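You operate a simulated robot arm through the tools that you are given. There is no shell and no other tool.

Carry out the task below with a simulated robot arm. There is one attempt and no reset: what you move stays moved.

Task
Wipe the oil off the granite slab and set the hub on it.
Fine: pad and hub are in the blue drawer; put the pad back and shut the drawer. Where these are worked on the way, their far stop is far enough and under half their travel is too little: blue drawer. What is to be rubbed or washed off counts as gone when no trace of it is left.

It is judged by the outcome, as a careful person would: the job done as asked, and still so three seconds after it is handed in. It fails if anything else is knocked over, pushed out of place, dropped, spilled or broken.

Robot
A 6-joint arm with a two-finger gripper, fixed in place. Base frame: the origin is at the foot of the arm, x ahead of it, y to its left, z up. Readings come in m, degrees, newtons and seconds.
Its first joint turns from -166.0 to 166.0 degrees. Payload 2.45 kg.
The tool frame sits at the grasp point between the pads (the TCP): z along the fingers, y along the line on which they close. The tips reach 0.02 m beyond it. The gripper opens to 0.14 m. The gripper's body begins 0.168 m behind the TCP.
Orientation is that of the tool frame in the base frame, as a unit quaternion [w, x, y, z]. With the fingers straight down and closing along the base's y, the tool's x points along the base's -x, its y along +y and its z along -z.

Tools
- The arm moves only by the tool move_arm. Its argument "series" is text: rows parted by semicolons, each of 7 numbers parted by spaces: the shift along the tool's x, y, z in m, then the turn, a rotation vector about the tool's x, y, z in degrees, then the opening, from 0 (shut) to 1 (fully open). In form: x y z wx wy wz claw; .... A call has 1 to 20 rows; each row shifts and turns the commanded pose from where the row before left it, along the tool's axes as they then stand. Each row takes 0.2 s and may step no farther than 0.05 m and 8.6 degrees from the row before; otherwise, or with a gripper value out of range, the whole call is refused. A pose out of reach is approached as far as the arm can. The call stops where the force on the tool passes 40 N (or 10 N more than at its start, if that is more) or the arm is blocked; 0.2 s more then pass. The fingers move at their own pace (about 0.045 m/s each) and stop on an object; they squeeze with about 23 N. The grip force told is the motor's: it shows also when the fingers shut on nothing. Time passes only in rows, and 0.2 s behind the last, so rows that do not move let the fingers close. It gives the time, the measured TCP pose, the force on the tool (base axes), the opening and the grip force at its end, in the units of the frame above (readings bear some noise), with the torque about the TCP (base axes, N m) and any sound that the robot's microphone picked up.
- Cameras (640 x 400 px; columns grow to the right, rows downward): "scene" is fixed at [0.2378, 0.4955, 1.3301]; the picture's right is [-0.37, -0.93, 0.00], its down [-0.48, 0.19, -0.86] and it looks along [0.79, -0.32, -0.52] (base axes); focal length 219 px, centre (320, 200). "wrist" rides on the gripper at [0.078, 0.011, -0.209] in the tool frame; the picture's right is [-0.14, 0.99, 0.00], its down [-0.92, -0.13, -0.37] and it looks along [-0.37, -0.05, 0.93] (tool axes); focal length 280 px, centre (320, 200). There is no depth. A picture from a camera that has moved, and an enlarged one, comes with that camera's place and axes in the base frame and with its lens. The place of the scene camera against the robot may be out by one fixed shift of up to 0.025 m in any direction.
- snapshot(camera): a new picture of that camera. It takes no simulated time.
- close_up(camera, box): a new picture of the part [left, top, right, bottom] of that camera's present view, enlarged. It takes no simulated time.
- close_job(): hands the job in; it is judged then, once.

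Nothing tells you positions but the pictures and the camera data. Unless the task says otherwise, let go and move clear before handing in.

The tools are called after "Request:" by a JSON object that holds its "method" and its "body". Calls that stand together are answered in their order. move_arm: Moves the arm, as the interface text tells. Its arguments: {"type":"object","properties":{"series":{"type":"string"}},"required":["series"]} The other tools are called the same way: snapshot (camera) takes a picture; close_up (camera, box) takes an enlarged picture of a part of a camera's view; close_job () hands the job in.

At the start:

```text
time_s: 0.0
eef_pos: [0.5782, 0.5561, 1.2312]
orientation: [0.001, 0.0, 1.0, 0.0]
ft_force: [-0.1, -0.8, 0.2]
ft_torque: [-0.01, 0.03, -0.02]
grip_width: 0.1402
grip_force: 0.0
```

scene: 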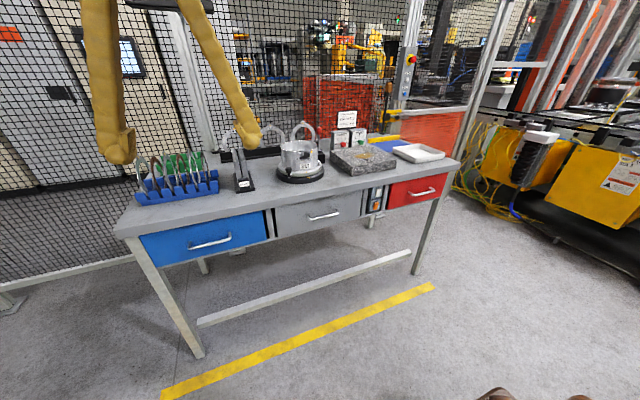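
wrist: 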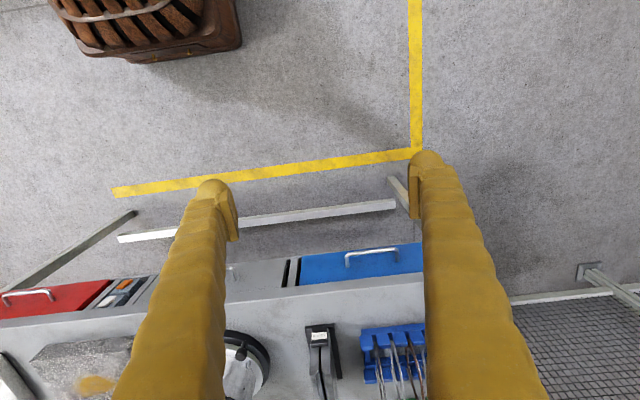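

I see a bench with a blue drawer (left), a grey and a red drawer, and the granite slab with an amber oil patch near the right. I'll look closer before moving.

Request:
{"method": "close_up", "body": {"camera": "scene", "box": [100, 110, 300, 280]}}

Request:
{"method": "close_up", "body": {"camera": "scene", "box": [260, 100, 480, 240]}}

Request:
{"method": "close_up", "body": {"camera": "wrist", "box": [0, 220, 320, 400]}}

Request:
{"method": "close_up", "body": {"camera": "wrist", "box": [220, 220, 540, 400]}}

```text
2.35 times, centred on (200, 195) of scene
camera zoom: at [0.2378, 0.4955, 1.3301], right [-0.37, -0.93, 0.0], down [-0.48, 0.19, -0.86], along [0.79, -0.32, -0.52], focal length 515 px, centre (602, 212)
```

zoom: 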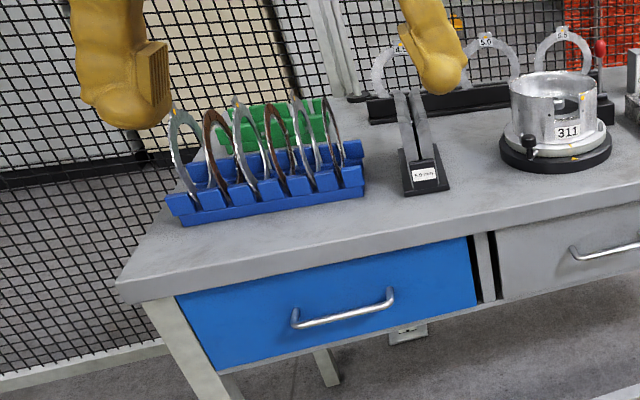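

```text
2.86 times, centred on (370, 170) of scene
camera zoom: at [0.2378, 0.4955, 1.3301], right [-0.37, -0.93, 0.0], down [-0.48, 0.19, -0.86], along [0.79, -0.32, -0.52], focal length 626 px, centre (177, 286)
```

zoom: 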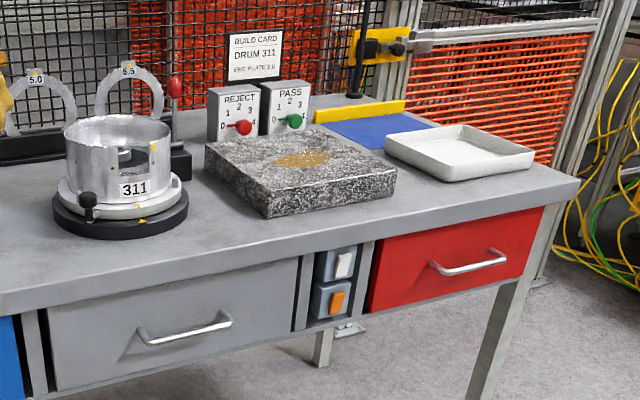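

```text
2.00 times, centred on (160, 310) of wrist
camera zoom: at [0.5, 0.5679, 1.4412], right [0.14, 0.99, 0.0], down [0.92, -0.13, 0.37], along [0.37, -0.05, -0.93], focal length 561 px, centre (640, -20)
```

zoom: 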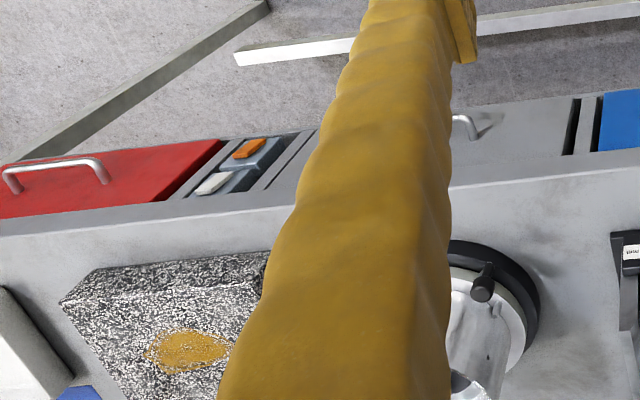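

```text
2.00 times, centred on (380, 310) of wrist
camera zoom: at [0.5, 0.5679, 1.4412], right [0.14, 0.99, 0.0], down [0.92, -0.13, 0.37], along [0.37, -0.05, -0.93], focal length 561 px, centre (200, -20)
```

zoom: 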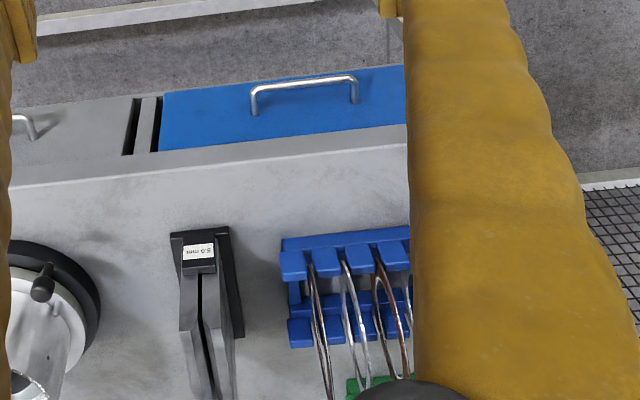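

The blue drawer's handle seems to be near (0.97, 0.64, 0.77) and the slab near (1.1, -0.1, 0.94), but the scene camera's offset makes that rough. I'll shift the wrist camera sideways, well above the bench, to triangulate from a known baseline.

Request:
{"method": "move_arm", "body": {"series": "0 -0.04 0 0 0 0 0.3; 0 -0.04 0 0 0 0 0.3; 0 -0.04 0 0 0 0 0.3; 0 -0.04 0 0 0 0 0.3; 0 -0.04 0 0 0 0 0.3; 0 -0.04 0 0 0 0 0.3; 0 -0.04 0 0 0 0 0.3; 0 -0.04 0 0 0 0 0.3"}}

Request:
{"method": "snapshot", "body": {"camera": "wrist"}}

Request:
{"method": "snapshot", "body": {"camera": "scene"}}

```text
time_s: 1.8
eef_pos: [0.5788, 0.236, 1.2324]
orientation: [0.0, -0.001, 1.0, 0.0]
ft_force: [0.2, 0.2, 0.0]
ft_torque: [-0.04, 0.04, 0.01]
grip_width: 0.0421
grip_force: 0.1
```

```text
taken
camera wrist: at [0.5012, 0.2481, 1.4409], right [0.14, 0.99, 0.0], down [0.92, -0.13, 0.37], along [0.37, -0.05, -0.93], focal length 280 px, centre (320, 200)
```

wrist: 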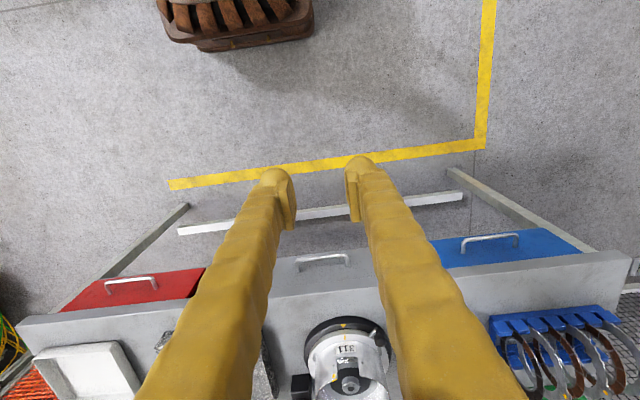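

```text
taken
```

scene: 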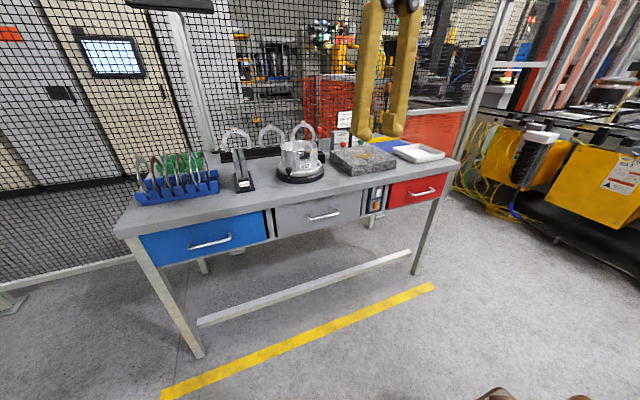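

The handle bar comes out near (0.945, 0.58–0.73, 0.775), and the bench's front edge lies at about x≈0.95, parallel to y. I'll tilt the tool forward so the camera sees over the bench top.

Request:
{"method": "move_arm", "body": {"series": "0 0 0 0 -8 0 0.3; 0 0 0 0 -8 0 0.3; 0 0 0 0 -8 0 0.3; 0 0 0 0 -8 0 0.3; 0 0 0 0 -8 0 0.3"}}

Request:
{"method": "snapshot", "body": {"camera": "wrist"}}

```text
time_s: 3.0
eef_pos: [0.5778, 0.2358, 1.2313]
orientation: [0.343, -0.001, 0.939, 0.001]
ft_force: [0.4, -0.5, -0.5]
ft_torque: [-0.01, -0.01, -0.01]
grip_width: 0.0422
grip_force: 0.1
```

```text
taken
camera wrist: at [0.3841, 0.248, 1.3415], right [0.1, 0.99, 0.09], down [0.47, -0.13, 0.88], along [0.88, -0.05, -0.48], focal length 280 px, centre (320, 200)
```

wrist: 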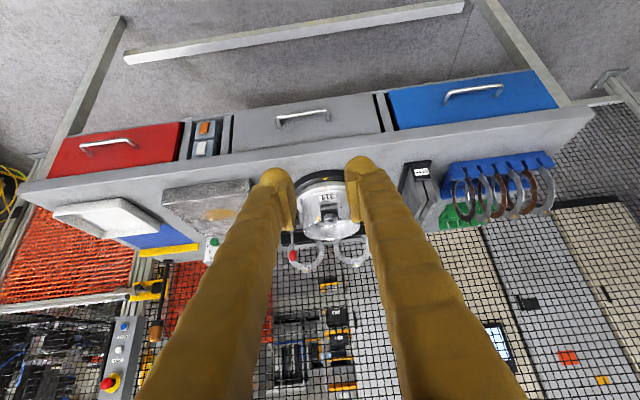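

The view is upside down but clear, showing slab, drum fixture, gauge rack and drawers. I'll shift laterally again for a second bearing on each.

Request:
{"method": "move_arm", "body": {"series": "0 -0.04 0 0 0 0 0.0; 0 -0.04 0 0 0 0 0.0; 0 -0.04 0 0 0 0 0.0; 0 -0.04 0 0 0 0 0.0; 0 -0.04 0 0 0 0 0.0; 0 -0.04 0 0 0 0 0.0; 0 -0.04 0 0 0 0 0.0; 0 -0.04 0 0 0 0 0.0; 0 -0.04 0 0 0 0 0.0;0 -0.04 0 0 0 0 0.0"}}

Request:
{"method": "snapshot", "body": {"camera": "wrist"}}

Request:
{"method": "snapshot", "body": {"camera": "scene"}}

```text
time_s: 5.2
eef_pos: [0.5755, -0.1656, 1.233]
orientation: [0.344, -0.001, 0.939, 0.0]
ft_force: [-0.5, 0.1, -0.1]
ft_torque: [-0.02, 0.05, -0.01]
grip_width: 0.0
grip_force: 23.0
```

```text
taken
camera wrist: at [0.3821, -0.1535, 1.3432], right [0.11, 0.99, 0.09], down [0.46, -0.13, 0.88], along [0.88, -0.05, -0.47], focal length 280 px, centre (320, 200)
```

wrist: 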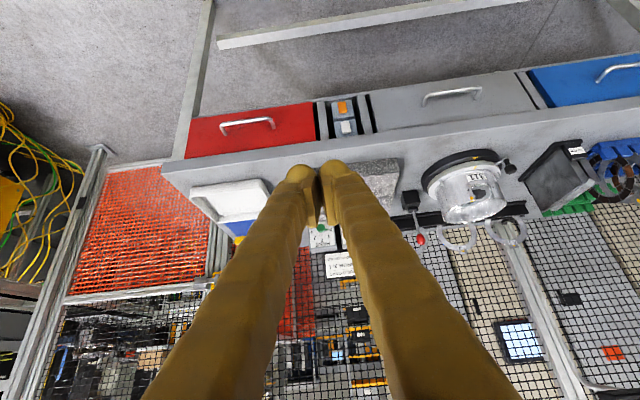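

```text
taken
```

scene: 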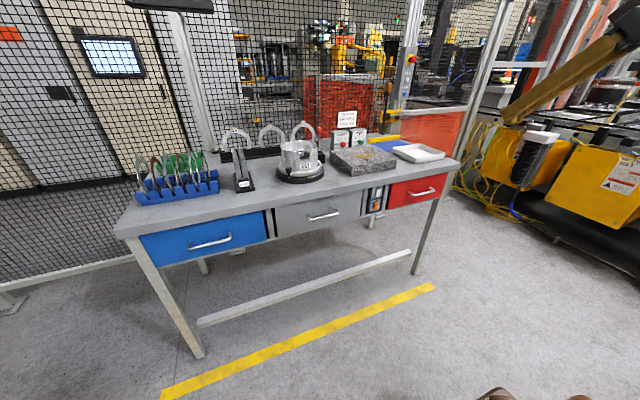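

From the wrist views the slab's top is at z≈0.91, spanning about x 1.0–1.2 and y −0.21–0.03, with the oil near (1.15, −0.12). Next is the blue drawer: I'll go back to the left and turn the fingers 90° so they can close around the handle bar.

Request:
{"method": "move_arm", "body": {"series": "0 0.05 0 0 0 0 0.5; 0 0.05 0 0 0 0 0.5; 0 0.05 0 0 0 0 0.5; 0 0.05 0 0 0 0 0.5; 0 0.05 0 0 0 0 0.5; 0 0.05 0 0 0 0 0.5; 0 0.05 0 0 0 0 0.5; 0 0.05 0 0 0 0 0.5; 0 0.05 0 0 0 0 0.5; 0 0.05 0 0 0 0 0.5; 0 0.05 0 0 0 0 0.5; 0 0.05 0 0 0 0 0.5; 0 0.05 0 0 0 0 0.5; 0 0.05 0 0 0 0 0.5; 0 0.05 0 0 0 0 0.5; 0 0.05 0 0 0 0 0.5"}}

Request:
{"method": "move_arm", "body": {"series": "0 0 0 0 0 8.5 0.5; 0 0 0 0 0 8.5 0.5; 0 0 0 0 0 8.5 0.5; 0 0 0 0 0 8.5 0.5; 0 0 0 0 0 8.5 0.5; 0 0 0 0 0 8.5 0.5; 0 0 0 0 0 8.5 0.5; 0 0 0 0 0 8.5 0.5; 0 0 0 0 0 8.5 0.5; 0 0 0 0 0 8.5 0.5; 0 0 0 0 0 5 0.5"}}

Request:
{"method": "snapshot", "body": {"camera": "wrist"}}

Request:
{"method": "snapshot", "body": {"camera": "scene"}}

```text
time_s: 8.6
eef_pos: [0.5784, 0.6358, 1.2322]
orientation: [0.342, 0.0, 0.94, 0.0]
ft_force: [-1.0, 1.2, -0.8]
ft_torque: [-0.15, -0.3, -0.14]
grip_width: 0.0702
grip_force: 0.0
```

```text
time_s: 11.0
eef_pos: [0.5785, 0.6353, 1.2306]
orientation: [0.242, 0.665, 0.664, 0.242]
ft_force: [0.5, 0.5, 0.1]
ft_torque: [-0.01, 0.01, -0.02]
grip_width: 0.07
grip_force: 0.0
```

```text
taken
camera wrist: at [0.4526, 0.7152, 1.3992], right [0.76, -0.14, 0.64], down [-0.34, -0.92, 0.2], along [0.56, -0.37, -0.74], focal length 280 px, centre (320, 200)
```

wrist: 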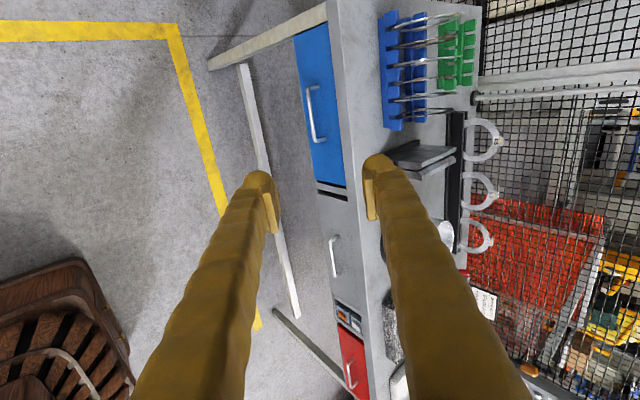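

```text
taken
```

scene: 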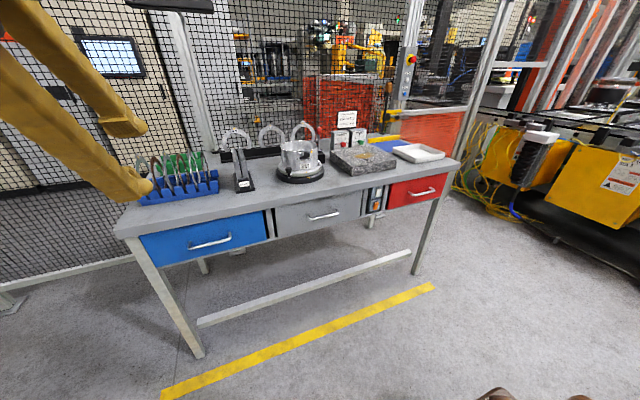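

The handle bar is confirmed near (0.95, 0.57–0.72, 0.77), almost straight down the tool axis. I'll approach along the tool axis and look again.

Request:
{"method": "move_arm", "body": {"series": "0 0 0.045 0 0 0 0.5; 0 0 0.045 0 0 0 0.5; 0 0 0.045 0 0 0 0.5; 0 0 0.045 0 0 0 0.5; 0 0 0.045 0 0 0 0.5; 0 0 0.045 0 0 0 0.5; 0 0 0.045 0 0 0 0.5; 0.005 0 0.03 0 0 0 0.5"}}

Request:
{"method": "snapshot", "body": {"camera": "wrist"}}

Request:
{"method": "close_up", "body": {"camera": "scene", "box": [100, 110, 300, 280]}}

```text
time_s: 12.8
eef_pos: [0.8232, 0.6426, 0.9972]
orientation: [0.238, 0.664, 0.667, 0.238]
ft_force: [0.5, -0.3, -0.1]
ft_torque: [-0.01, 0.03, 0.02]
grip_width: 0.0702
grip_force: 0.2
out of reach, approached as far as the arm can: row 4, 5, 6, 7, 8
```

```text
taken
camera wrist: at [0.6989, 0.7215, 1.165], right [0.77, -0.13, 0.63], down [-0.33, -0.92, 0.21], along [0.55, -0.36, -0.75], focal length 280 px, centre (320, 200)
```

wrist: 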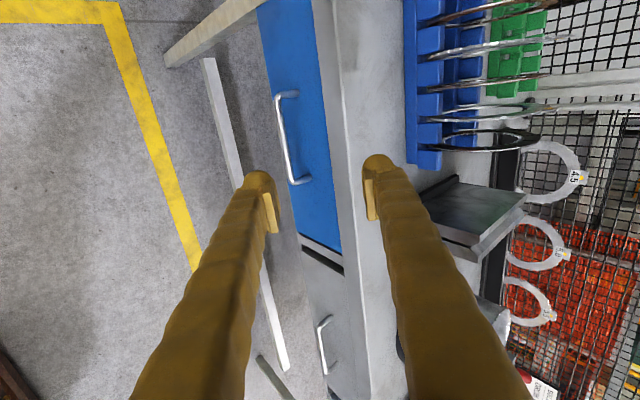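

```text
2.35 times, centred on (200, 195) of scene
camera zoom: at [0.2378, 0.4955, 1.3301], right [-0.37, -0.93, 0.0], down [-0.48, 0.19, -0.86], along [0.79, -0.32, -0.52], focal length 515 px, centre (602, 212)
```

zoom: 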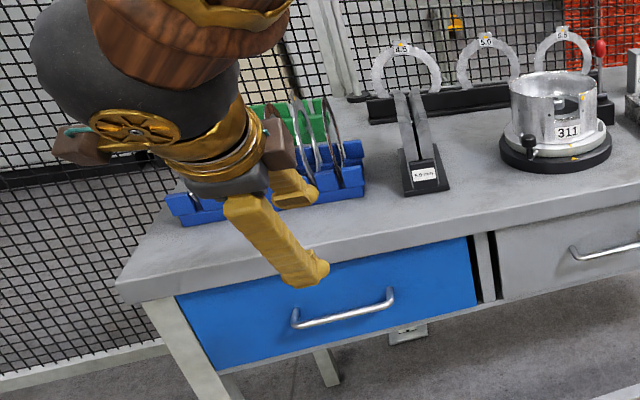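

The arm reports a limit short of the handle: the residual is upward and outward, which suggests a wrist limit, not plain reach. I'll look at the arm's posture.

Request:
{"method": "snapshot", "body": {"camera": "scene"}}

Request:
{"method": "close_up", "body": {"camera": "scene", "box": [0, 0, 320, 220]}}

```text
taken
```

scene: 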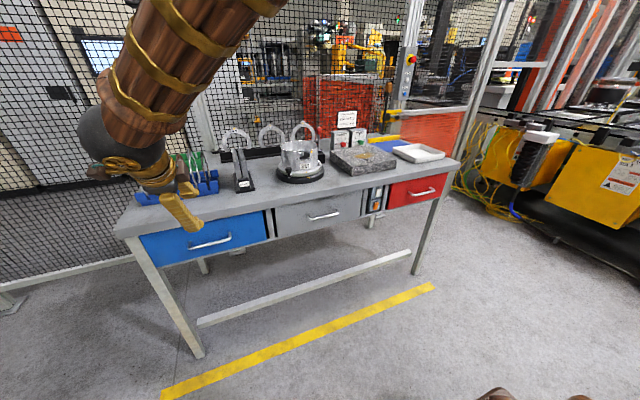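

```text
1.82 times, centred on (160, 110) of scene
camera zoom: at [0.2378, 0.4955, 1.3301], right [-0.37, -0.93, 0.0], down [-0.48, 0.19, -0.86], along [0.79, -0.32, -0.52], focal length 398 px, centre (611, 364)
```

zoom: 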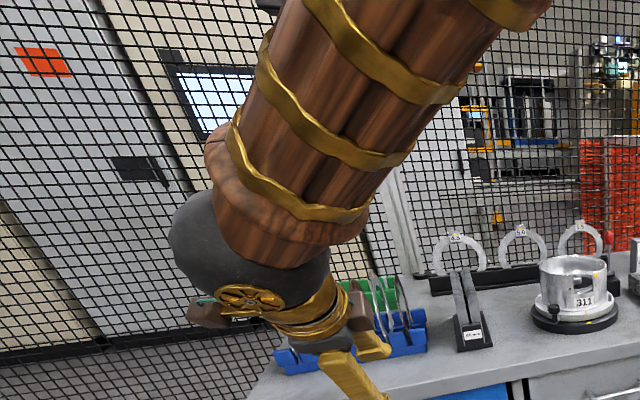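

The arm comes from above with a spherical wrist, so a wrist joint may be limiting. I'll probe with a null row, then back off a little.

Request:
{"method": "move_arm", "body": {"series": "0 0 0 0 0 0 0.5"}}

Request:
{"method": "move_arm", "body": {"series": "0 0 -0.03 0 0 0 0.5; 0 0 -0.03 0 0 0 0.5; 0 0 -0.03 0 0 0 0.5;0 0 -0.03 0 0 0 0.5"}}

```text
time_s: 13.2
eef_pos: [0.8231, 0.6424, 0.9957]
orientation: [0.239, 0.665, 0.667, 0.236]
ft_force: [-0.1, -0.6, -0.5]
ft_torque: [0.03, -0.01, 0.01]
grip_width: 0.0698
grip_force: 0.0
```

```text
time_s: 14.2
eef_pos: [0.7456, 0.6423, 1.0866]
orientation: [0.243, 0.664, 0.665, 0.241]
ft_force: [0.9, -0.3, 0.0]
ft_torque: [-0.04, -0.02, -0.02]
grip_width: 0.0702
grip_force: 0.1
```

Rows are taken from the reached pose, so the path slid along some limit. I'll probe the limit by tilting the tool toward horizontal here in free air.

Request:
{"method": "move_arm", "body": {"series": "0 0 0 -8 0 0 0.5; 0 0 0 -8 0 0 0.5; 0 0 0 -8 0 0 0.5; 0 0 0 -8 0 0 0.5"}}

Request:
{"method": "snapshot", "body": {"camera": "scene"}}

```text
time_s: 15.2
eef_pos: [0.7559, 0.6441, 1.1005]
orientation: [0.259, 0.654, 0.664, 0.255]
ft_force: [0.3, -0.5, 0.3]
ft_torque: [-0.02, -0.01, -0.01]
grip_width: 0.07
grip_force: 0.1
out of reach, approached as far as the arm can: row 1, 2, 3, 4
```

```text
taken
```

scene: 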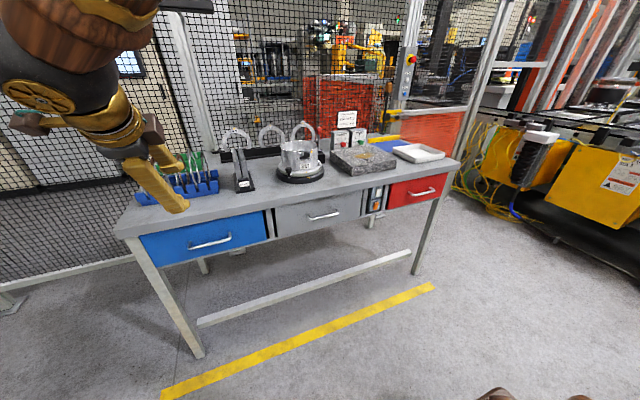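

Tilting is blocked here too. I'll turn the roll back and test whether the tilt limit depends on it.

Request:
{"method": "move_arm", "body": {"series": "0 0 0 0 0 -8.5 0.5; 0 0 0 0 0 -8.5 0.5; 0 0 0 0 0 -8.5 0.5; 0 0 0 0 0 -8.5 0.5; 0 0 0 0 0 -8.5 0.5; 0 0 0 0 0 -8.5 0.5; 0 0 0 0 0 -8.5 0.5; 0 0 0 0 0 -8.5 0.5; 0 0 0 0 0 -8.5 0.5; 0 0 0 0 0 -8.5 0.5; 0 0 0 0 0 -5 0.5"}}

Request:
{"method": "move_arm", "body": {"series": "0 0 0 0 -8 0 0.5; 0 0 0 0 -8 0 0.5; 0 0 0 0 -8 0 0.5; 0 0 0 0 -8 0 0.5"}}

```text
time_s: 17.6
eef_pos: [0.7552, 0.6436, 1.1021]
orientation: [0.364, -0.008, 0.931, -0.002]
ft_force: [-0.3, -0.6, -0.1]
ft_torque: [-0.05, 0.04, 0.03]
grip_width: 0.0698
grip_force: 0.0
```

```text
time_s: 18.6
eef_pos: [0.7558, 0.6447, 1.1034]
orientation: [0.606, -0.008, 0.795, 0.001]
ft_force: [-0.1, 0.1, 0.3]
ft_torque: [-0.01, 0.03, 0.01]
grip_width: 0.0703
grip_force: 0.0
```

With the roll undone the tilt is free, so it was the roll joint that limited. I'll roll the other way (−90°) instead.

Request:
{"method": "move_arm", "body": {"series": "0 0 0 0 8 0 0.5; 0 0 0 0 8 0 0.5; 0 0 0 0 0 -8.5 0.5; 0 0 0 0 0 -8.5 0.5; 0 0 0 0 0 -8.5 0.5; 0 0 0 0 0 -8.5 0.5; 0 0 0 0 0 -8.5 0.5; 0 0 0 0 0 -8.5 0.5; 0 0 0 0 0 -8.5 0.5; 0 0 0 0 0 -8.5 0.5; 0 0 0 0 0 -8.5 0.5; 0 0 0 0 0 -8.5 0.5; 0 0 0 0 0 -5 0.5"}}

Request:
{"method": "snapshot", "body": {"camera": "wrist"}}

Request:
{"method": "snapshot", "body": {"camera": "scene"}}

```text
time_s: 21.4
eef_pos: [0.7558, 0.6439, 1.1012]
orientation: [-0.345, 0.622, -0.611, 0.347]
ft_force: [-0.5, -0.4, -0.1]
ft_torque: [0.0, 0.01, 0.01]
grip_width: 0.0699
grip_force: 0.1
```

```text
taken
camera wrist: at [0.5735, 0.5653, 1.2032], right [-0.52, 0.12, -0.85], down [-0.26, 0.92, 0.29], along [0.82, 0.37, -0.45], focal length 280 px, centre (320, 200)
```

wrist: 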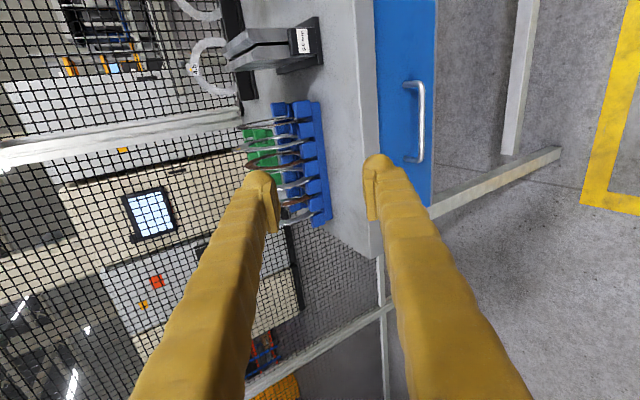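

```text
taken
```

scene: 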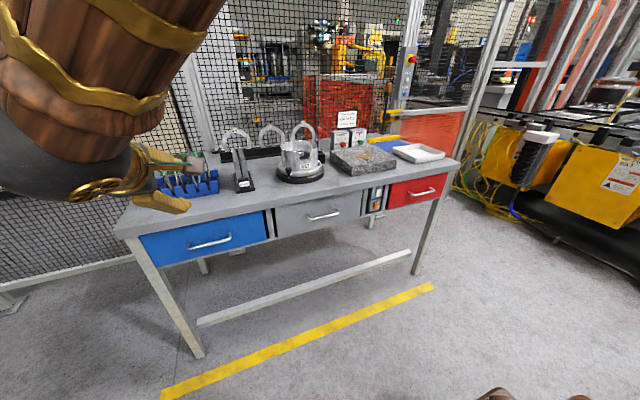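

This roll works. The tool points forward and 31° below horizontal; I'll bring it to about 12 cm short of the handle.

Request:
{"method": "move_arm", "body": {"series": "0 0.026 0.03 0 0 0 0.5; 0 0.026 0.03 0 0 0 0.5; 0 0.026 0.03 0 0 0 0.5; 0 0.026 0.03 0 0 0 0.5; 0 0.026 0.03 0 0 0 0.5; 0 0.026 0.03 0 0 0 0.5; 0 0.026 0.03 0 0 0 0.5"}}

Request:
{"method": "snapshot", "body": {"camera": "wrist"}}

Request:
{"method": "close_up", "body": {"camera": "scene", "box": [100, 110, 300, 280]}}

```text
time_s: 23.0
eef_pos: [0.8405, 0.644, 0.8382]
orientation: [-0.346, 0.622, -0.612, 0.346]
ft_force: [-0.3, -1.0, 0.4]
ft_torque: [0.01, 0.08, 0.0]
grip_width: 0.0702
grip_force: 0.1
```

```text
taken
camera wrist: at [0.6582, 0.5647, 0.9387], right [-0.52, 0.12, -0.85], down [-0.26, 0.92, 0.29], along [0.82, 0.37, -0.44], focal length 280 px, centre (320, 200)
```

wrist: 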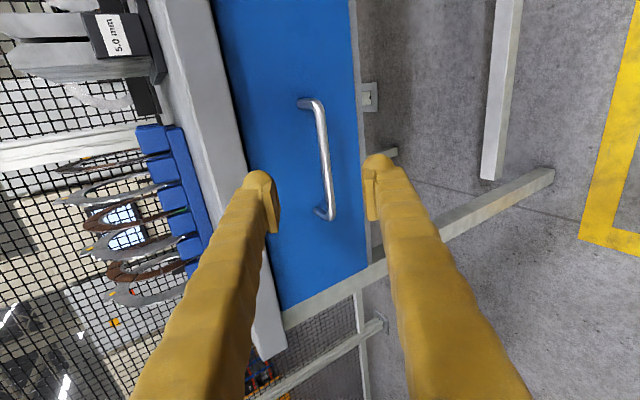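

```text
2.35 times, centred on (200, 195) of scene
camera zoom: at [0.2378, 0.4955, 1.3301], right [-0.37, -0.93, 0.0], down [-0.48, 0.19, -0.86], along [0.79, -0.32, -0.52], focal length 515 px, centre (602, 212)
```

zoom: 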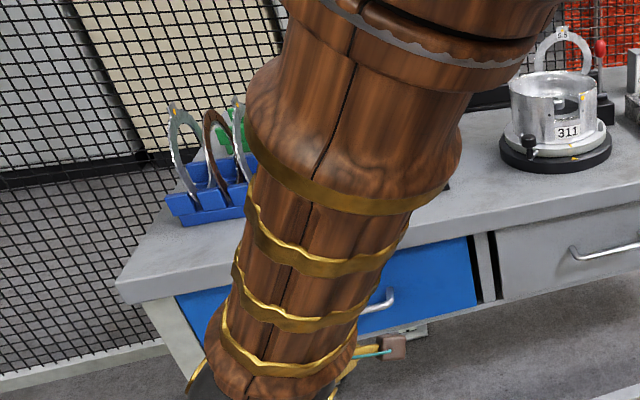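

The handle now lies about 9 cm straight ahead of the tool point, slightly below the axis. I'll narrow the opening and go in most of the way, then check.

Request:
{"method": "move_arm", "body": {"series": "0 0.003 0.02 0 0 0 0.35; 0 0.002 0.02 0 0 0 0.35; 0 0 0.02 0 0 0 0.35; 0 0 0 0 0 0 0.35"}}

Request:
{"method": "snapshot", "body": {"camera": "wrist"}}

```text
time_s: 24.0
eef_pos: [0.8902, 0.6426, 0.8027]
orientation: [-0.345, 0.622, -0.612, 0.347]
ft_force: [-0.5, -0.5, -0.4]
ft_torque: [0.01, 0.0, -0.02]
grip_width: 0.049
grip_force: 0.0
```

```text
taken
camera wrist: at [0.7068, 0.5644, 0.9028], right [-0.52, 0.12, -0.85], down [-0.26, 0.92, 0.29], along [0.82, 0.37, -0.44], focal length 280 px, centre (320, 200)
```

wrist: 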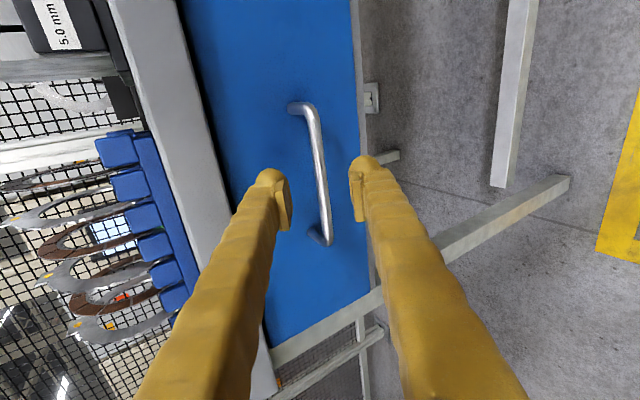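

The bar is centred between the fingers, about 3.5 cm beyond the TCP. I'll go in and close.

Request:
{"method": "move_arm", "body": {"series": "0 0 0.01 0 0 0 0.33; 0 0 0.01 0 0 0 0.33; 0 0 0.008 0 0 0 0.33; 0 0 0 0 0 0 0.33"}}

Request:
{"method": "snapshot", "body": {"camera": "wrist"}}

```text
time_s: 25.0
eef_pos: [0.9131, 0.6424, 0.7878]
orientation: [-0.345, 0.622, -0.611, 0.346]
ft_force: [0.3, -0.1, 0.1]
ft_torque: [0.03, -0.03, 0.02]
grip_width: 0.0464
grip_force: 0.1
```

```text
taken
camera wrist: at [0.7307, 0.5646, 0.8882], right [-0.52, 0.12, -0.85], down [-0.26, 0.92, 0.29], along [0.82, 0.37, -0.44], focal length 280 px, centre (320, 200)
```

wrist: 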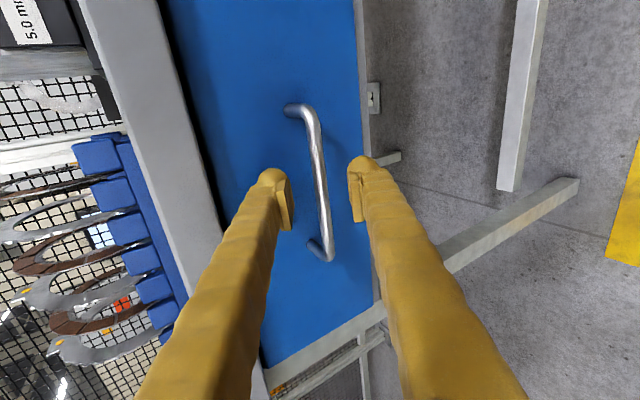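

Request:
{"method": "move_arm", "body": {"series": "0 0 0.005 0 0 0 0.33; 0 0 0 0 0 0 0; 0 0 0 0 0 0 0; 0 0 0 0 0 0 0; 0 0 0 0 0 0 0"}}

Request:
{"method": "snapshot", "body": {"camera": "wrist"}}

```text
time_s: 26.2
eef_pos: [0.9165, 0.6434, 0.7858]
orientation: [-0.345, 0.622, -0.611, 0.346]
ft_force: [-16.4, -2.7, 7.3]
ft_torque: [0.59, 0.06, -0.47]
grip_width: 0.006
grip_force: 33.6
```

```text
taken
camera wrist: at [0.7344, 0.5647, 0.8857], right [-0.52, 0.12, -0.85], down [-0.26, 0.92, 0.29], along [0.82, 0.37, -0.44], focal length 280 px, centre (320, 200)
```

wrist: 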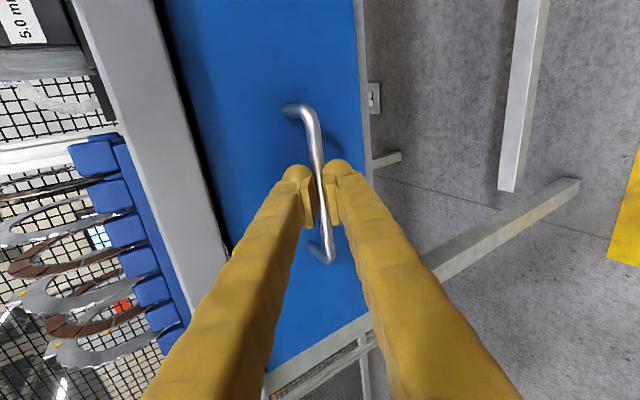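

The fingers seem to have pinched the bar near their tips with a back-push. I'll reopen, go a centimetre deeper and regrip.

Request:
{"method": "move_arm", "body": {"series": "0 0 0 0 0 0 0.3; 0 0 0 0 0 0 0.3; 0 0 0.006 0 0 0 0.3; 0 0 0.006 0 0 0 0.3; 0 0 0 0 0 0 0.3"}}

Request:
{"method": "close_up", "body": {"camera": "wrist", "box": [240, 80, 400, 280]}}

```text
time_s: 27.4
eef_pos: [0.9279, 0.6428, 0.7788]
orientation: [-0.346, 0.622, -0.611, 0.347]
ft_force: [0.2, 0.7, -0.4]
ft_torque: [-0.01, 0.02, -0.02]
grip_width: 0.042
grip_force: 0.1
```

```text
2.00 times, centred on (320, 180) of wrist
camera zoom: at [0.7451, 0.5642, 0.8793], right [-0.52, 0.12, -0.85], down [-0.26, 0.92, 0.29], along [0.82, 0.37, -0.44], focal length 561 px, centre (320, 240)
```

zoom: 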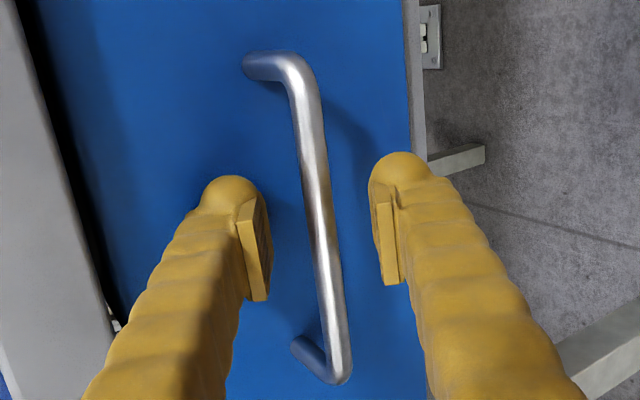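

Request:
{"method": "move_arm", "body": {"series": "0 0 0.005 0 0 0 0.3; 0 0 0 0 0 0 0; 0 0 0 0 0 0 0; 0 0 0 0 0 0 0; 0 0 0 0 0 0 0"}}

Request:
{"method": "close_up", "body": {"camera": "wrist", "box": [240, 80, 400, 280]}}

```text
time_s: 28.6
eef_pos: [0.9309, 0.6431, 0.7762]
orientation: [-0.345, 0.622, -0.612, 0.347]
ft_force: [0.6, 0.1, -0.4]
ft_torque: [0.5, -0.02, -0.34]
grip_width: 0.0073
grip_force: 35.3
```

```text
2.00 times, centred on (320, 180) of wrist
camera zoom: at [0.7495, 0.5643, 0.8763], right [-0.52, 0.12, -0.85], down [-0.26, 0.92, 0.29], along [0.82, 0.37, -0.44], focal length 561 px, centre (320, 240)
```

zoom: 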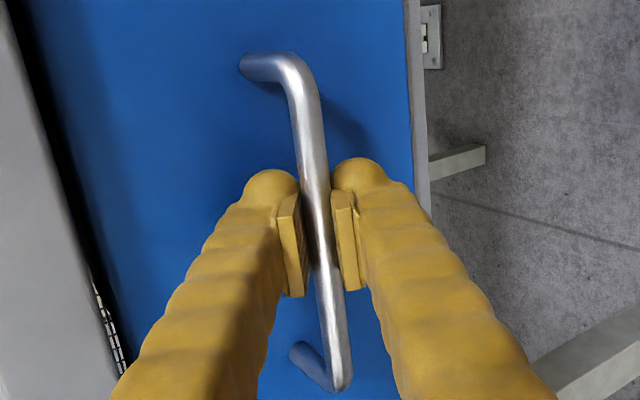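

The bar is well gripped now. I'll pull straight toward the robot (−x).

Request:
{"method": "move_arm", "body": {"series": "0 0.0026 -0.0043 0 0 0 0; 0 0.0052 -0.0085 0 0 0 0; 0 0.0105 -0.0171 0 0 0 0; 0 0.0105 -0.0171 0 0 0 0; 0 0.0105 -0.0171 0 0 0 0; 0 0.0105 -0.0171 0 0 0 0"}}

Request:
{"method": "snapshot", "body": {"camera": "wrist"}}

```text
time_s: 30.0
eef_pos: [0.8364, 0.6424, 0.7752]
orientation: [-0.346, 0.622, -0.611, 0.347]
ft_force: [0.0, 13.5, 2.2]
ft_torque: [0.63, -0.01, -0.27]
grip_width: 0.0072
grip_force: 35.7
```

```text
taken
camera wrist: at [0.6534, 0.564, 0.8762], right [-0.52, 0.12, -0.85], down [-0.26, 0.92, 0.29], along [0.82, 0.37, -0.44], focal length 280 px, centre (320, 200)
```

wrist: 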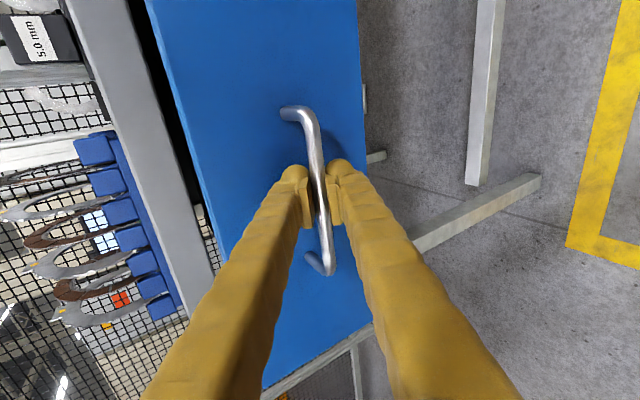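

The drawer is sliding; a sideways force of 13 N suggests its path drifts slightly to +y, so I'll ease that way as I continue.

Request:
{"method": "move_arm", "body": {"series": "-0.001 0.0105 -0.0171 0 0 0 0; -0.001 0.0105 -0.0171 0 0 0 0; -0.0005 0.0105 -0.0171 0 0 0 0; 0 0.0105 -0.0171 0 0 0 0"}}

Request:
{"method": "snapshot", "body": {"camera": "wrist"}}

```text
time_s: 31.0
eef_pos: [0.755, 0.6434, 0.7756]
orientation: [-0.346, 0.621, -0.612, 0.347]
ft_force: [-0.2, -10.0, 11.7]
ft_torque: [0.54, -0.03, -0.35]
grip_width: 0.0075
grip_force: 35.9
```

```text
taken
camera wrist: at [0.573, 0.5643, 0.8762], right [-0.52, 0.12, -0.85], down [-0.26, 0.92, 0.29], along [0.82, 0.37, -0.44], focal length 280 px, centre (320, 200)
```

wrist: 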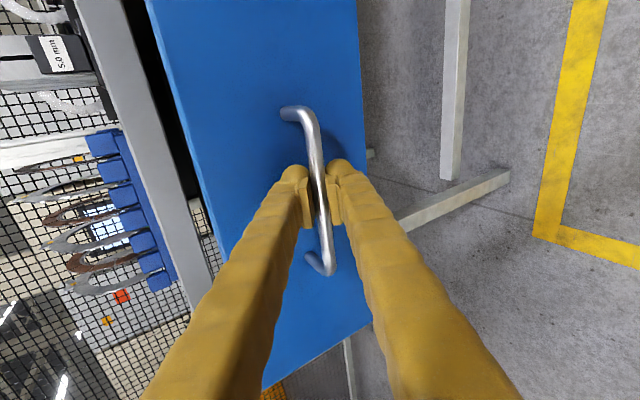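

Still sliding freely, 17 cm open. Continuing until the stop, with a small correction.

Request:
{"method": "move_arm", "body": {"series": "0.0006 0.0097 -0.0176 0 0 0 0; 0 0.0105 -0.0171 0 0 0 0; 0 0.0105 -0.0171 0 0 0 0; 0 0.0105 -0.0171 0 0 0 0"}}

Request:
{"method": "snapshot", "body": {"camera": "scene"}}

Request:
{"method": "snapshot", "body": {"camera": "wrist"}}

```text
time_s: 32.0
eef_pos: [0.6744, 0.6431, 0.7765]
orientation: [-0.345, 0.623, -0.612, 0.345]
ft_force: [-0.2, 22.2, -14.4]
ft_torque: [0.87, 0.02, 0.06]
grip_width: 0.0072
grip_force: 35.8
```

```text
taken
```

scene: 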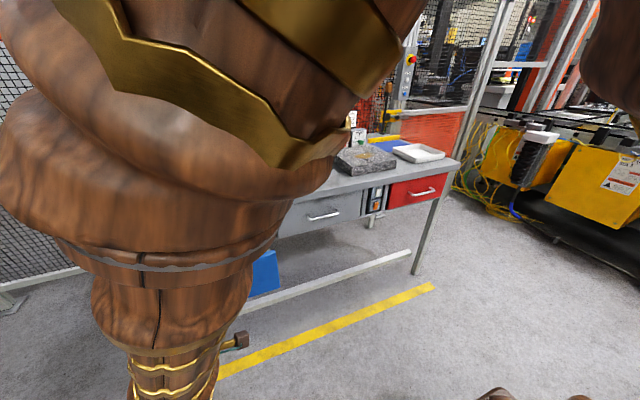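

```text
taken
camera wrist: at [0.4926, 0.5638, 0.8765], right [-0.52, 0.12, -0.85], down [-0.26, 0.92, 0.29], along [0.81, 0.37, -0.45], focal length 280 px, centre (320, 200)
```

wrist: 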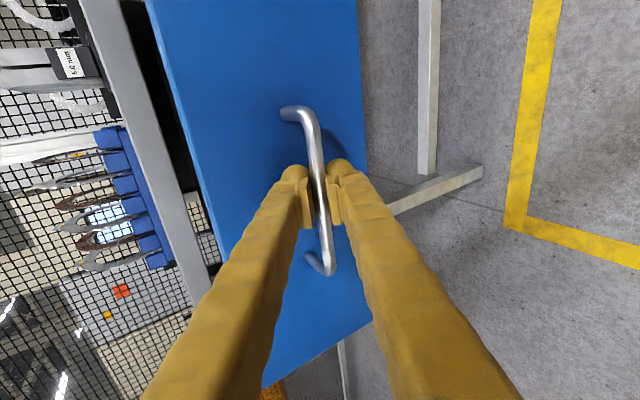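

Request:
{"method": "move_arm", "body": {"series": "-0.0006 0.0113 -0.0166 0 0 0 0; 0 0.0105 -0.0171 0 0 0 0; 0 0.0105 -0.0171 0 0 0 0"}}

Request:
{"method": "move_arm", "body": {"series": "0 0.0105 -0.0171 0 0 0 0; 0 0.0105 -0.0171 0 0 0 0; 0 0.0105 -0.0171 0 0 0 0"}}

Request:
{"method": "snapshot", "body": {"camera": "wrist"}}

```text
time_s: 32.8
eef_pos: [0.6151, 0.6439, 0.775]
orientation: [-0.346, 0.622, -0.612, 0.345]
ft_force: [-1.2, 25.7, 3.7]
ft_torque: [0.72, 0.0, -0.06]
grip_width: 0.0072
grip_force: 35.6
```

```text
time_s: 33.6
eef_pos: [0.5561, 0.6417, 0.7759]
orientation: [-0.345, 0.622, -0.612, 0.347]
ft_force: [0.0, 26.6, 12.8]
ft_torque: [0.75, -0.01, 0.12]
grip_width: 0.0073
grip_force: 35.8
```

```text
taken
camera wrist: at [0.3732, 0.5631, 0.876], right [-0.52, 0.12, -0.85], down [-0.26, 0.92, 0.29], along [0.82, 0.37, -0.44], focal length 280 px, centre (320, 200)
```

wrist: 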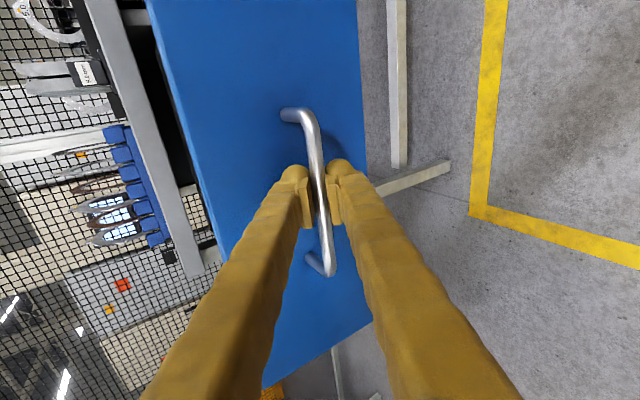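

The drawer is about 37 cm open, ample. I'll let go, back off and rise to look inside.

Request:
{"method": "move_arm", "body": {"series": "0 0 0 0 0 0 0.3; 0 0 0 0 0 0 0.3; 0 0 -0.01 0 0 0 0.3; 0 0 -0.02 0 0 0 0.3; 0 0 -0.02 0 0 0 0.3; 0 0 -0.02 0 0 0 0.3; 0 -0.03 -0.02 0 0 0 0.3; 0 -0.04 -0.02 0 0 0 0.3; 0 -0.04 -0.02 0 0 0 0.3; 0 -0.04 -0.02 0 0 0 0.3; 0 -0.04 -0.02 0 0 0 0.3; 0 -0.04 -0.02 0 0 0 0.3; 0 -0.04 0 0 0 0 0.3; 0 -0.04 0 0 0 0 0.3; 0 -0.04 0 0 0 0 0.3"}}

Request:
{"method": "snapshot", "body": {"camera": "wrist"}}

Request:
{"method": "snapshot", "body": {"camera": "scene"}}

```text
time_s: 36.8
eef_pos: [0.5799, 0.6461, 1.1613]
orientation: [-0.338, 0.624, -0.612, 0.35]
ft_force: [-0.5, -0.4, -0.2]
ft_torque: [-0.01, 0.0, 0.01]
grip_width: 0.0417
grip_force: 0.1
```

```text
taken
camera wrist: at [0.398, 0.5692, 1.2643], right [-0.52, 0.11, -0.84], down [-0.25, 0.93, 0.28], along [0.81, 0.36, -0.46], focal length 280 px, centre (320, 200)
```

wrist: 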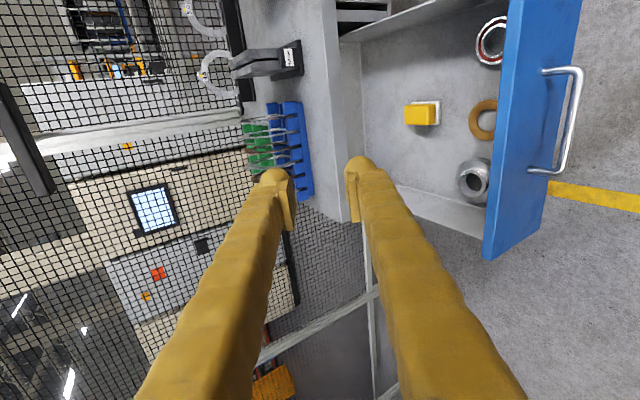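

```text
taken
```

scene: 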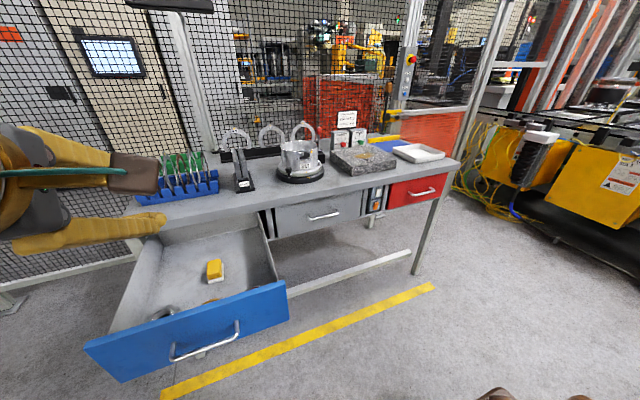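

The drawer holds a yellow-and-white pad, a grey flanged part (likely the hub), an amber ring and a bearing. Closer look.

Request:
{"method": "close_up", "body": {"camera": "wrist", "box": [340, 0, 600, 260]}}

Request:
{"method": "close_up", "body": {"camera": "scene", "box": [80, 200, 300, 380]}}

```text
1.54 times, centred on (470, 130) of wrist
camera zoom: at [0.398, 0.5692, 1.2643], right [-0.52, 0.11, -0.84], down [-0.25, 0.93, 0.28], along [0.81, 0.36, -0.46], focal length 431 px, centre (89, 308)
```

zoom: 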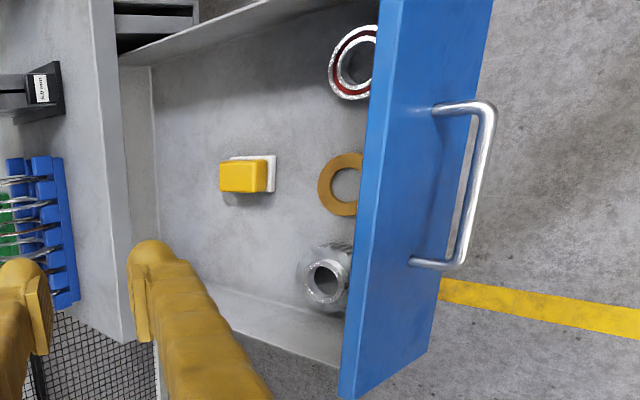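

```text
2.22 times, centred on (190, 290) of scene
camera zoom: at [0.2378, 0.4955, 1.3301], right [-0.37, -0.93, 0.0], down [-0.48, 0.19, -0.86], along [0.79, -0.32, -0.52], focal length 486 px, centre (609, 0)
```

zoom: 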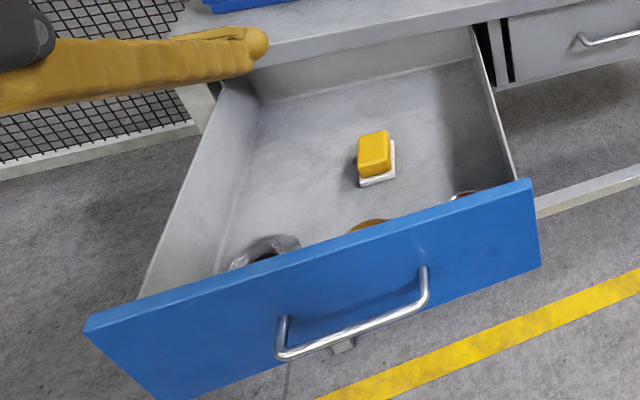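

I'll roll the tool back so the fingers close sideways (along y) and tilt to about 35° from vertical, to look into the drawer from above.

Request:
{"method": "move_arm", "body": {"series": "0 0 0 0 0 8.5 0.5; 0 0 0 0 0 8.5 0.5; 0 0 0 0 0 8.5 0.5; 0 0 0 0 0 8.5 0.5; 0 0 0 0 0 8.5 0.5; 0 0 0 0 0 8.5 0.5; 0 0 0 0 0 8.5 0.5; 0 0 0 0 0 8.5 0.5; 0 0 0 0 0 8.5 0.5; 0 0 0 0 0 8.5 0.5; 0 0 0 0 0 5 0.5; 0 0 0 0 8 0 0.5; 0 0 0 0 8 0 0.5; 0 0 0 0 8 0 0.5"}}

Request:
{"method": "snapshot", "body": {"camera": "wrist"}}

```text
time_s: 39.8
eef_pos: [0.5746, 0.6449, 1.1726]
orientation: [0.296, -0.007, 0.955, -0.002]
ft_force: [0.8, -0.3, 0.3]
ft_torque: [0.02, 0.03, 0.01]
grip_width: 0.0699
grip_force: 0.1
```

```text
taken
camera wrist: at [0.3924, 0.6559, 1.3014], right [0.1, 0.99, 0.07], down [0.55, -0.11, 0.83], along [0.83, -0.04, -0.56], focal length 280 px, centre (320, 200)
```

wrist: 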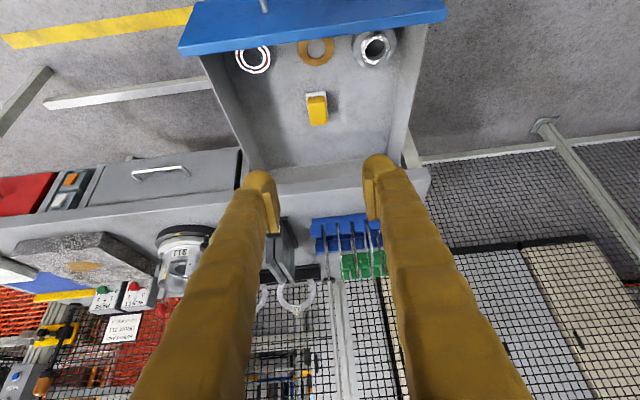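

I see the pad ahead in the drawer's middle, hub to its left near the front panel. I'll descend toward the pad along the tool axis and look again.

Request:
{"method": "move_arm", "body": {"series": "-0.003 0 0.04 0 0 0 0.5; -0.003 0 0.04 0 0 0 0.5; -0.003 0 0.04 0 0 0 0.5; -0.003 0 0.04 0 0 0 0.5; -0.003 0 0.04 0 0 0 0.5"}}

Request:
{"method": "snapshot", "body": {"camera": "wrist"}}

```text
time_s: 41.0
eef_pos: [0.7023, 0.6453, 1.0176]
orientation: [0.297, -0.007, 0.955, -0.001]
ft_force: [-0.8, -0.3, 1.0]
ft_torque: [0.01, -0.01, 0.01]
grip_width: 0.0699
grip_force: 0.0
```

```text
taken
camera wrist: at [0.5199, 0.6557, 1.1449], right [0.1, 0.99, 0.07], down [0.55, -0.11, 0.83], along [0.83, -0.05, -0.56], focal length 280 px, centre (320, 200)
```

wrist: 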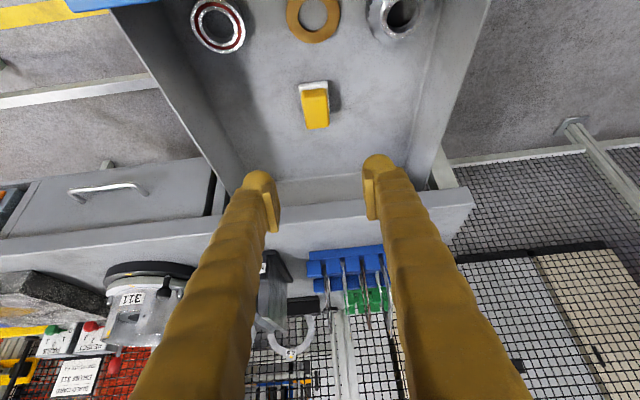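

I'll tilt steeper to get a differing angle on the pad and drawer floor.

Request:
{"method": "move_arm", "body": {"series": "0 0 0 0 8 0 0.5; 0 0 0 0 8 0 0.5; 0 0 0 0 8 0 0.5"}}

Request:
{"method": "snapshot", "body": {"camera": "wrist"}}

```text
time_s: 41.8
eef_pos: [0.7018, 0.6449, 1.0173]
orientation: [0.092, -0.007, 0.996, -0.003]
ft_force: [0.1, -0.1, 0.3]
ft_torque: [0.03, 0.03, 0.01]
grip_width: 0.0699
grip_force: 0.1
```

```text
taken
camera wrist: at [0.5874, 0.6571, 1.2086], right [0.12, 0.99, 0.02], down [0.84, -0.11, 0.53], along [0.53, -0.05, -0.85], focal length 280 px, centre (320, 200)
```

wrist: 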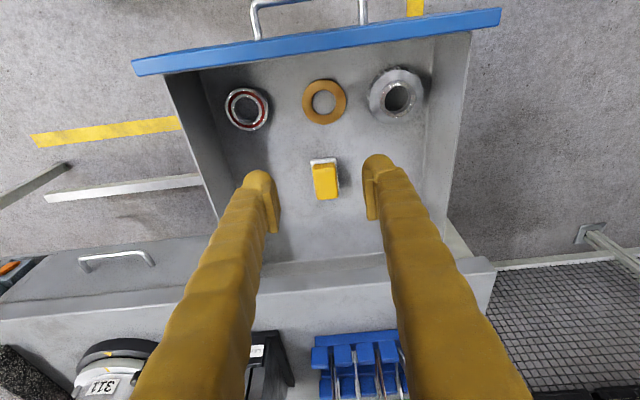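

Drawer floor is at z≈0.71; the pad's centre is near (0.835, 0.646), about 5 cm wide (y) and 7 cm long (x); the hub is near (0.70, 0.77). Before grasping I must know what tilt reaches the slab, so I'll test the reach in free air above the slab at 45° tilt.

Request:
{"method": "move_arm", "body": {"series": "0 0 -0.03 0 -8 0 0.3; 0 0 -0.03 0 -8 0 0.3; 0 0 0 0 -8 0 0.3; 0 0 0 0 -8 0 0.3; 0 0 0 0 -2.4 0 0.3; 0 -0.05 0 0 0 0 0.3; 0 -0.05 0 0 0 0 0.3; 0 -0.05 0 0 0 0 0.3; 0 -0.05 0 0 0 0 0.3; 0 -0.05 0 0 0 0 0.3; 0 -0.05 0 0 0 0 0.3; 0 -0.05 0 0 0 0 0.3; 0 -0.05 0 0 0 0 0.3; 0 -0.05 0 0 0 0 0.3; 0 -0.05 0 0 0 0 0.3; 0 -0.05 0 0 0 0 0.3; 0 -0.05 0 0 0 0 0.3; 0 -0.05 0 0 0 0 0.3; 0 -0.05 0 0 0 0 0.3; 0 -0.05 0 0 0 0 0.3"}}

Request:
{"method": "move_arm", "body": {"series": "-0.0283 0 0.0283 0 0 0 0.3; -0.0283 0 0.0283 0 0 0 0.3; -0.0283 0 0.0283 0 0 0 0.3; -0.0283 0 0.0283 0 0 0 0.3"}}

Request:
{"method": "snapshot", "body": {"camera": "wrist"}}

Request:
{"method": "snapshot", "body": {"camera": "scene"}}

```text
time_s: 46.2
eef_pos: [0.6712, -0.1258, 1.0609]
orientation: [0.338, 0.03, 0.941, -0.022]
ft_force: [0.2, -0.6, 0.1]
ft_torque: [0.01, 0.0, 0.0]
grip_width: 0.0418
grip_force: 0.0
stopped in row 20: the arm was blocked; the commanded pose is now the measured one
```

```text
time_s: 47.2
eef_pos: [0.8295, -0.1383, 1.0456]
orientation: [0.337, 0.03, 0.941, -0.021]
ft_force: [-0.8, -0.7, 0.8]
ft_torque: [0.01, -0.01, -0.01]
grip_width: 0.0421
grip_force: 0.0
```

```text
taken
camera wrist: at [0.6387, -0.1103, 1.1565], right [0.18, 0.98, 0.07], down [0.47, -0.14, 0.87], along [0.87, -0.12, -0.48], focal length 280 px, centre (320, 200)
```

wrist: 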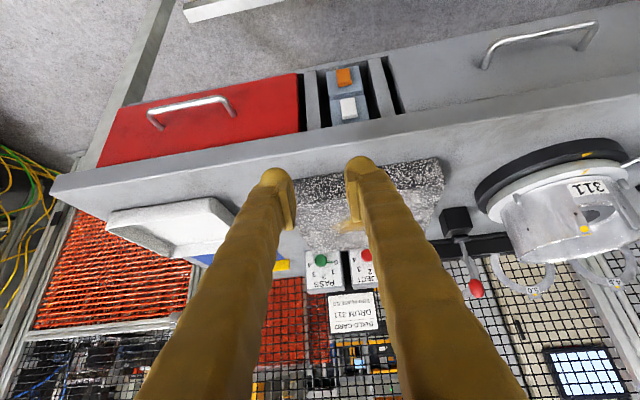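

```text
taken
```

scene: 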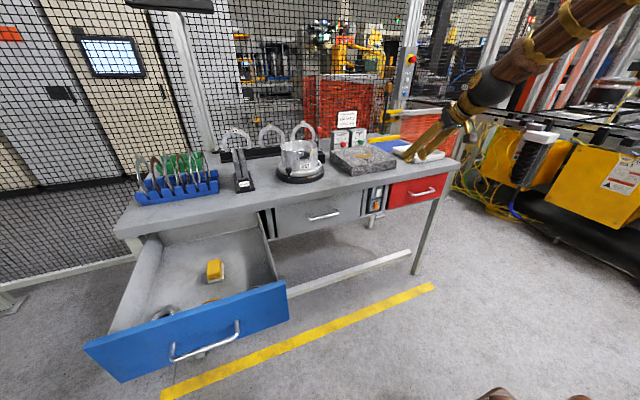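

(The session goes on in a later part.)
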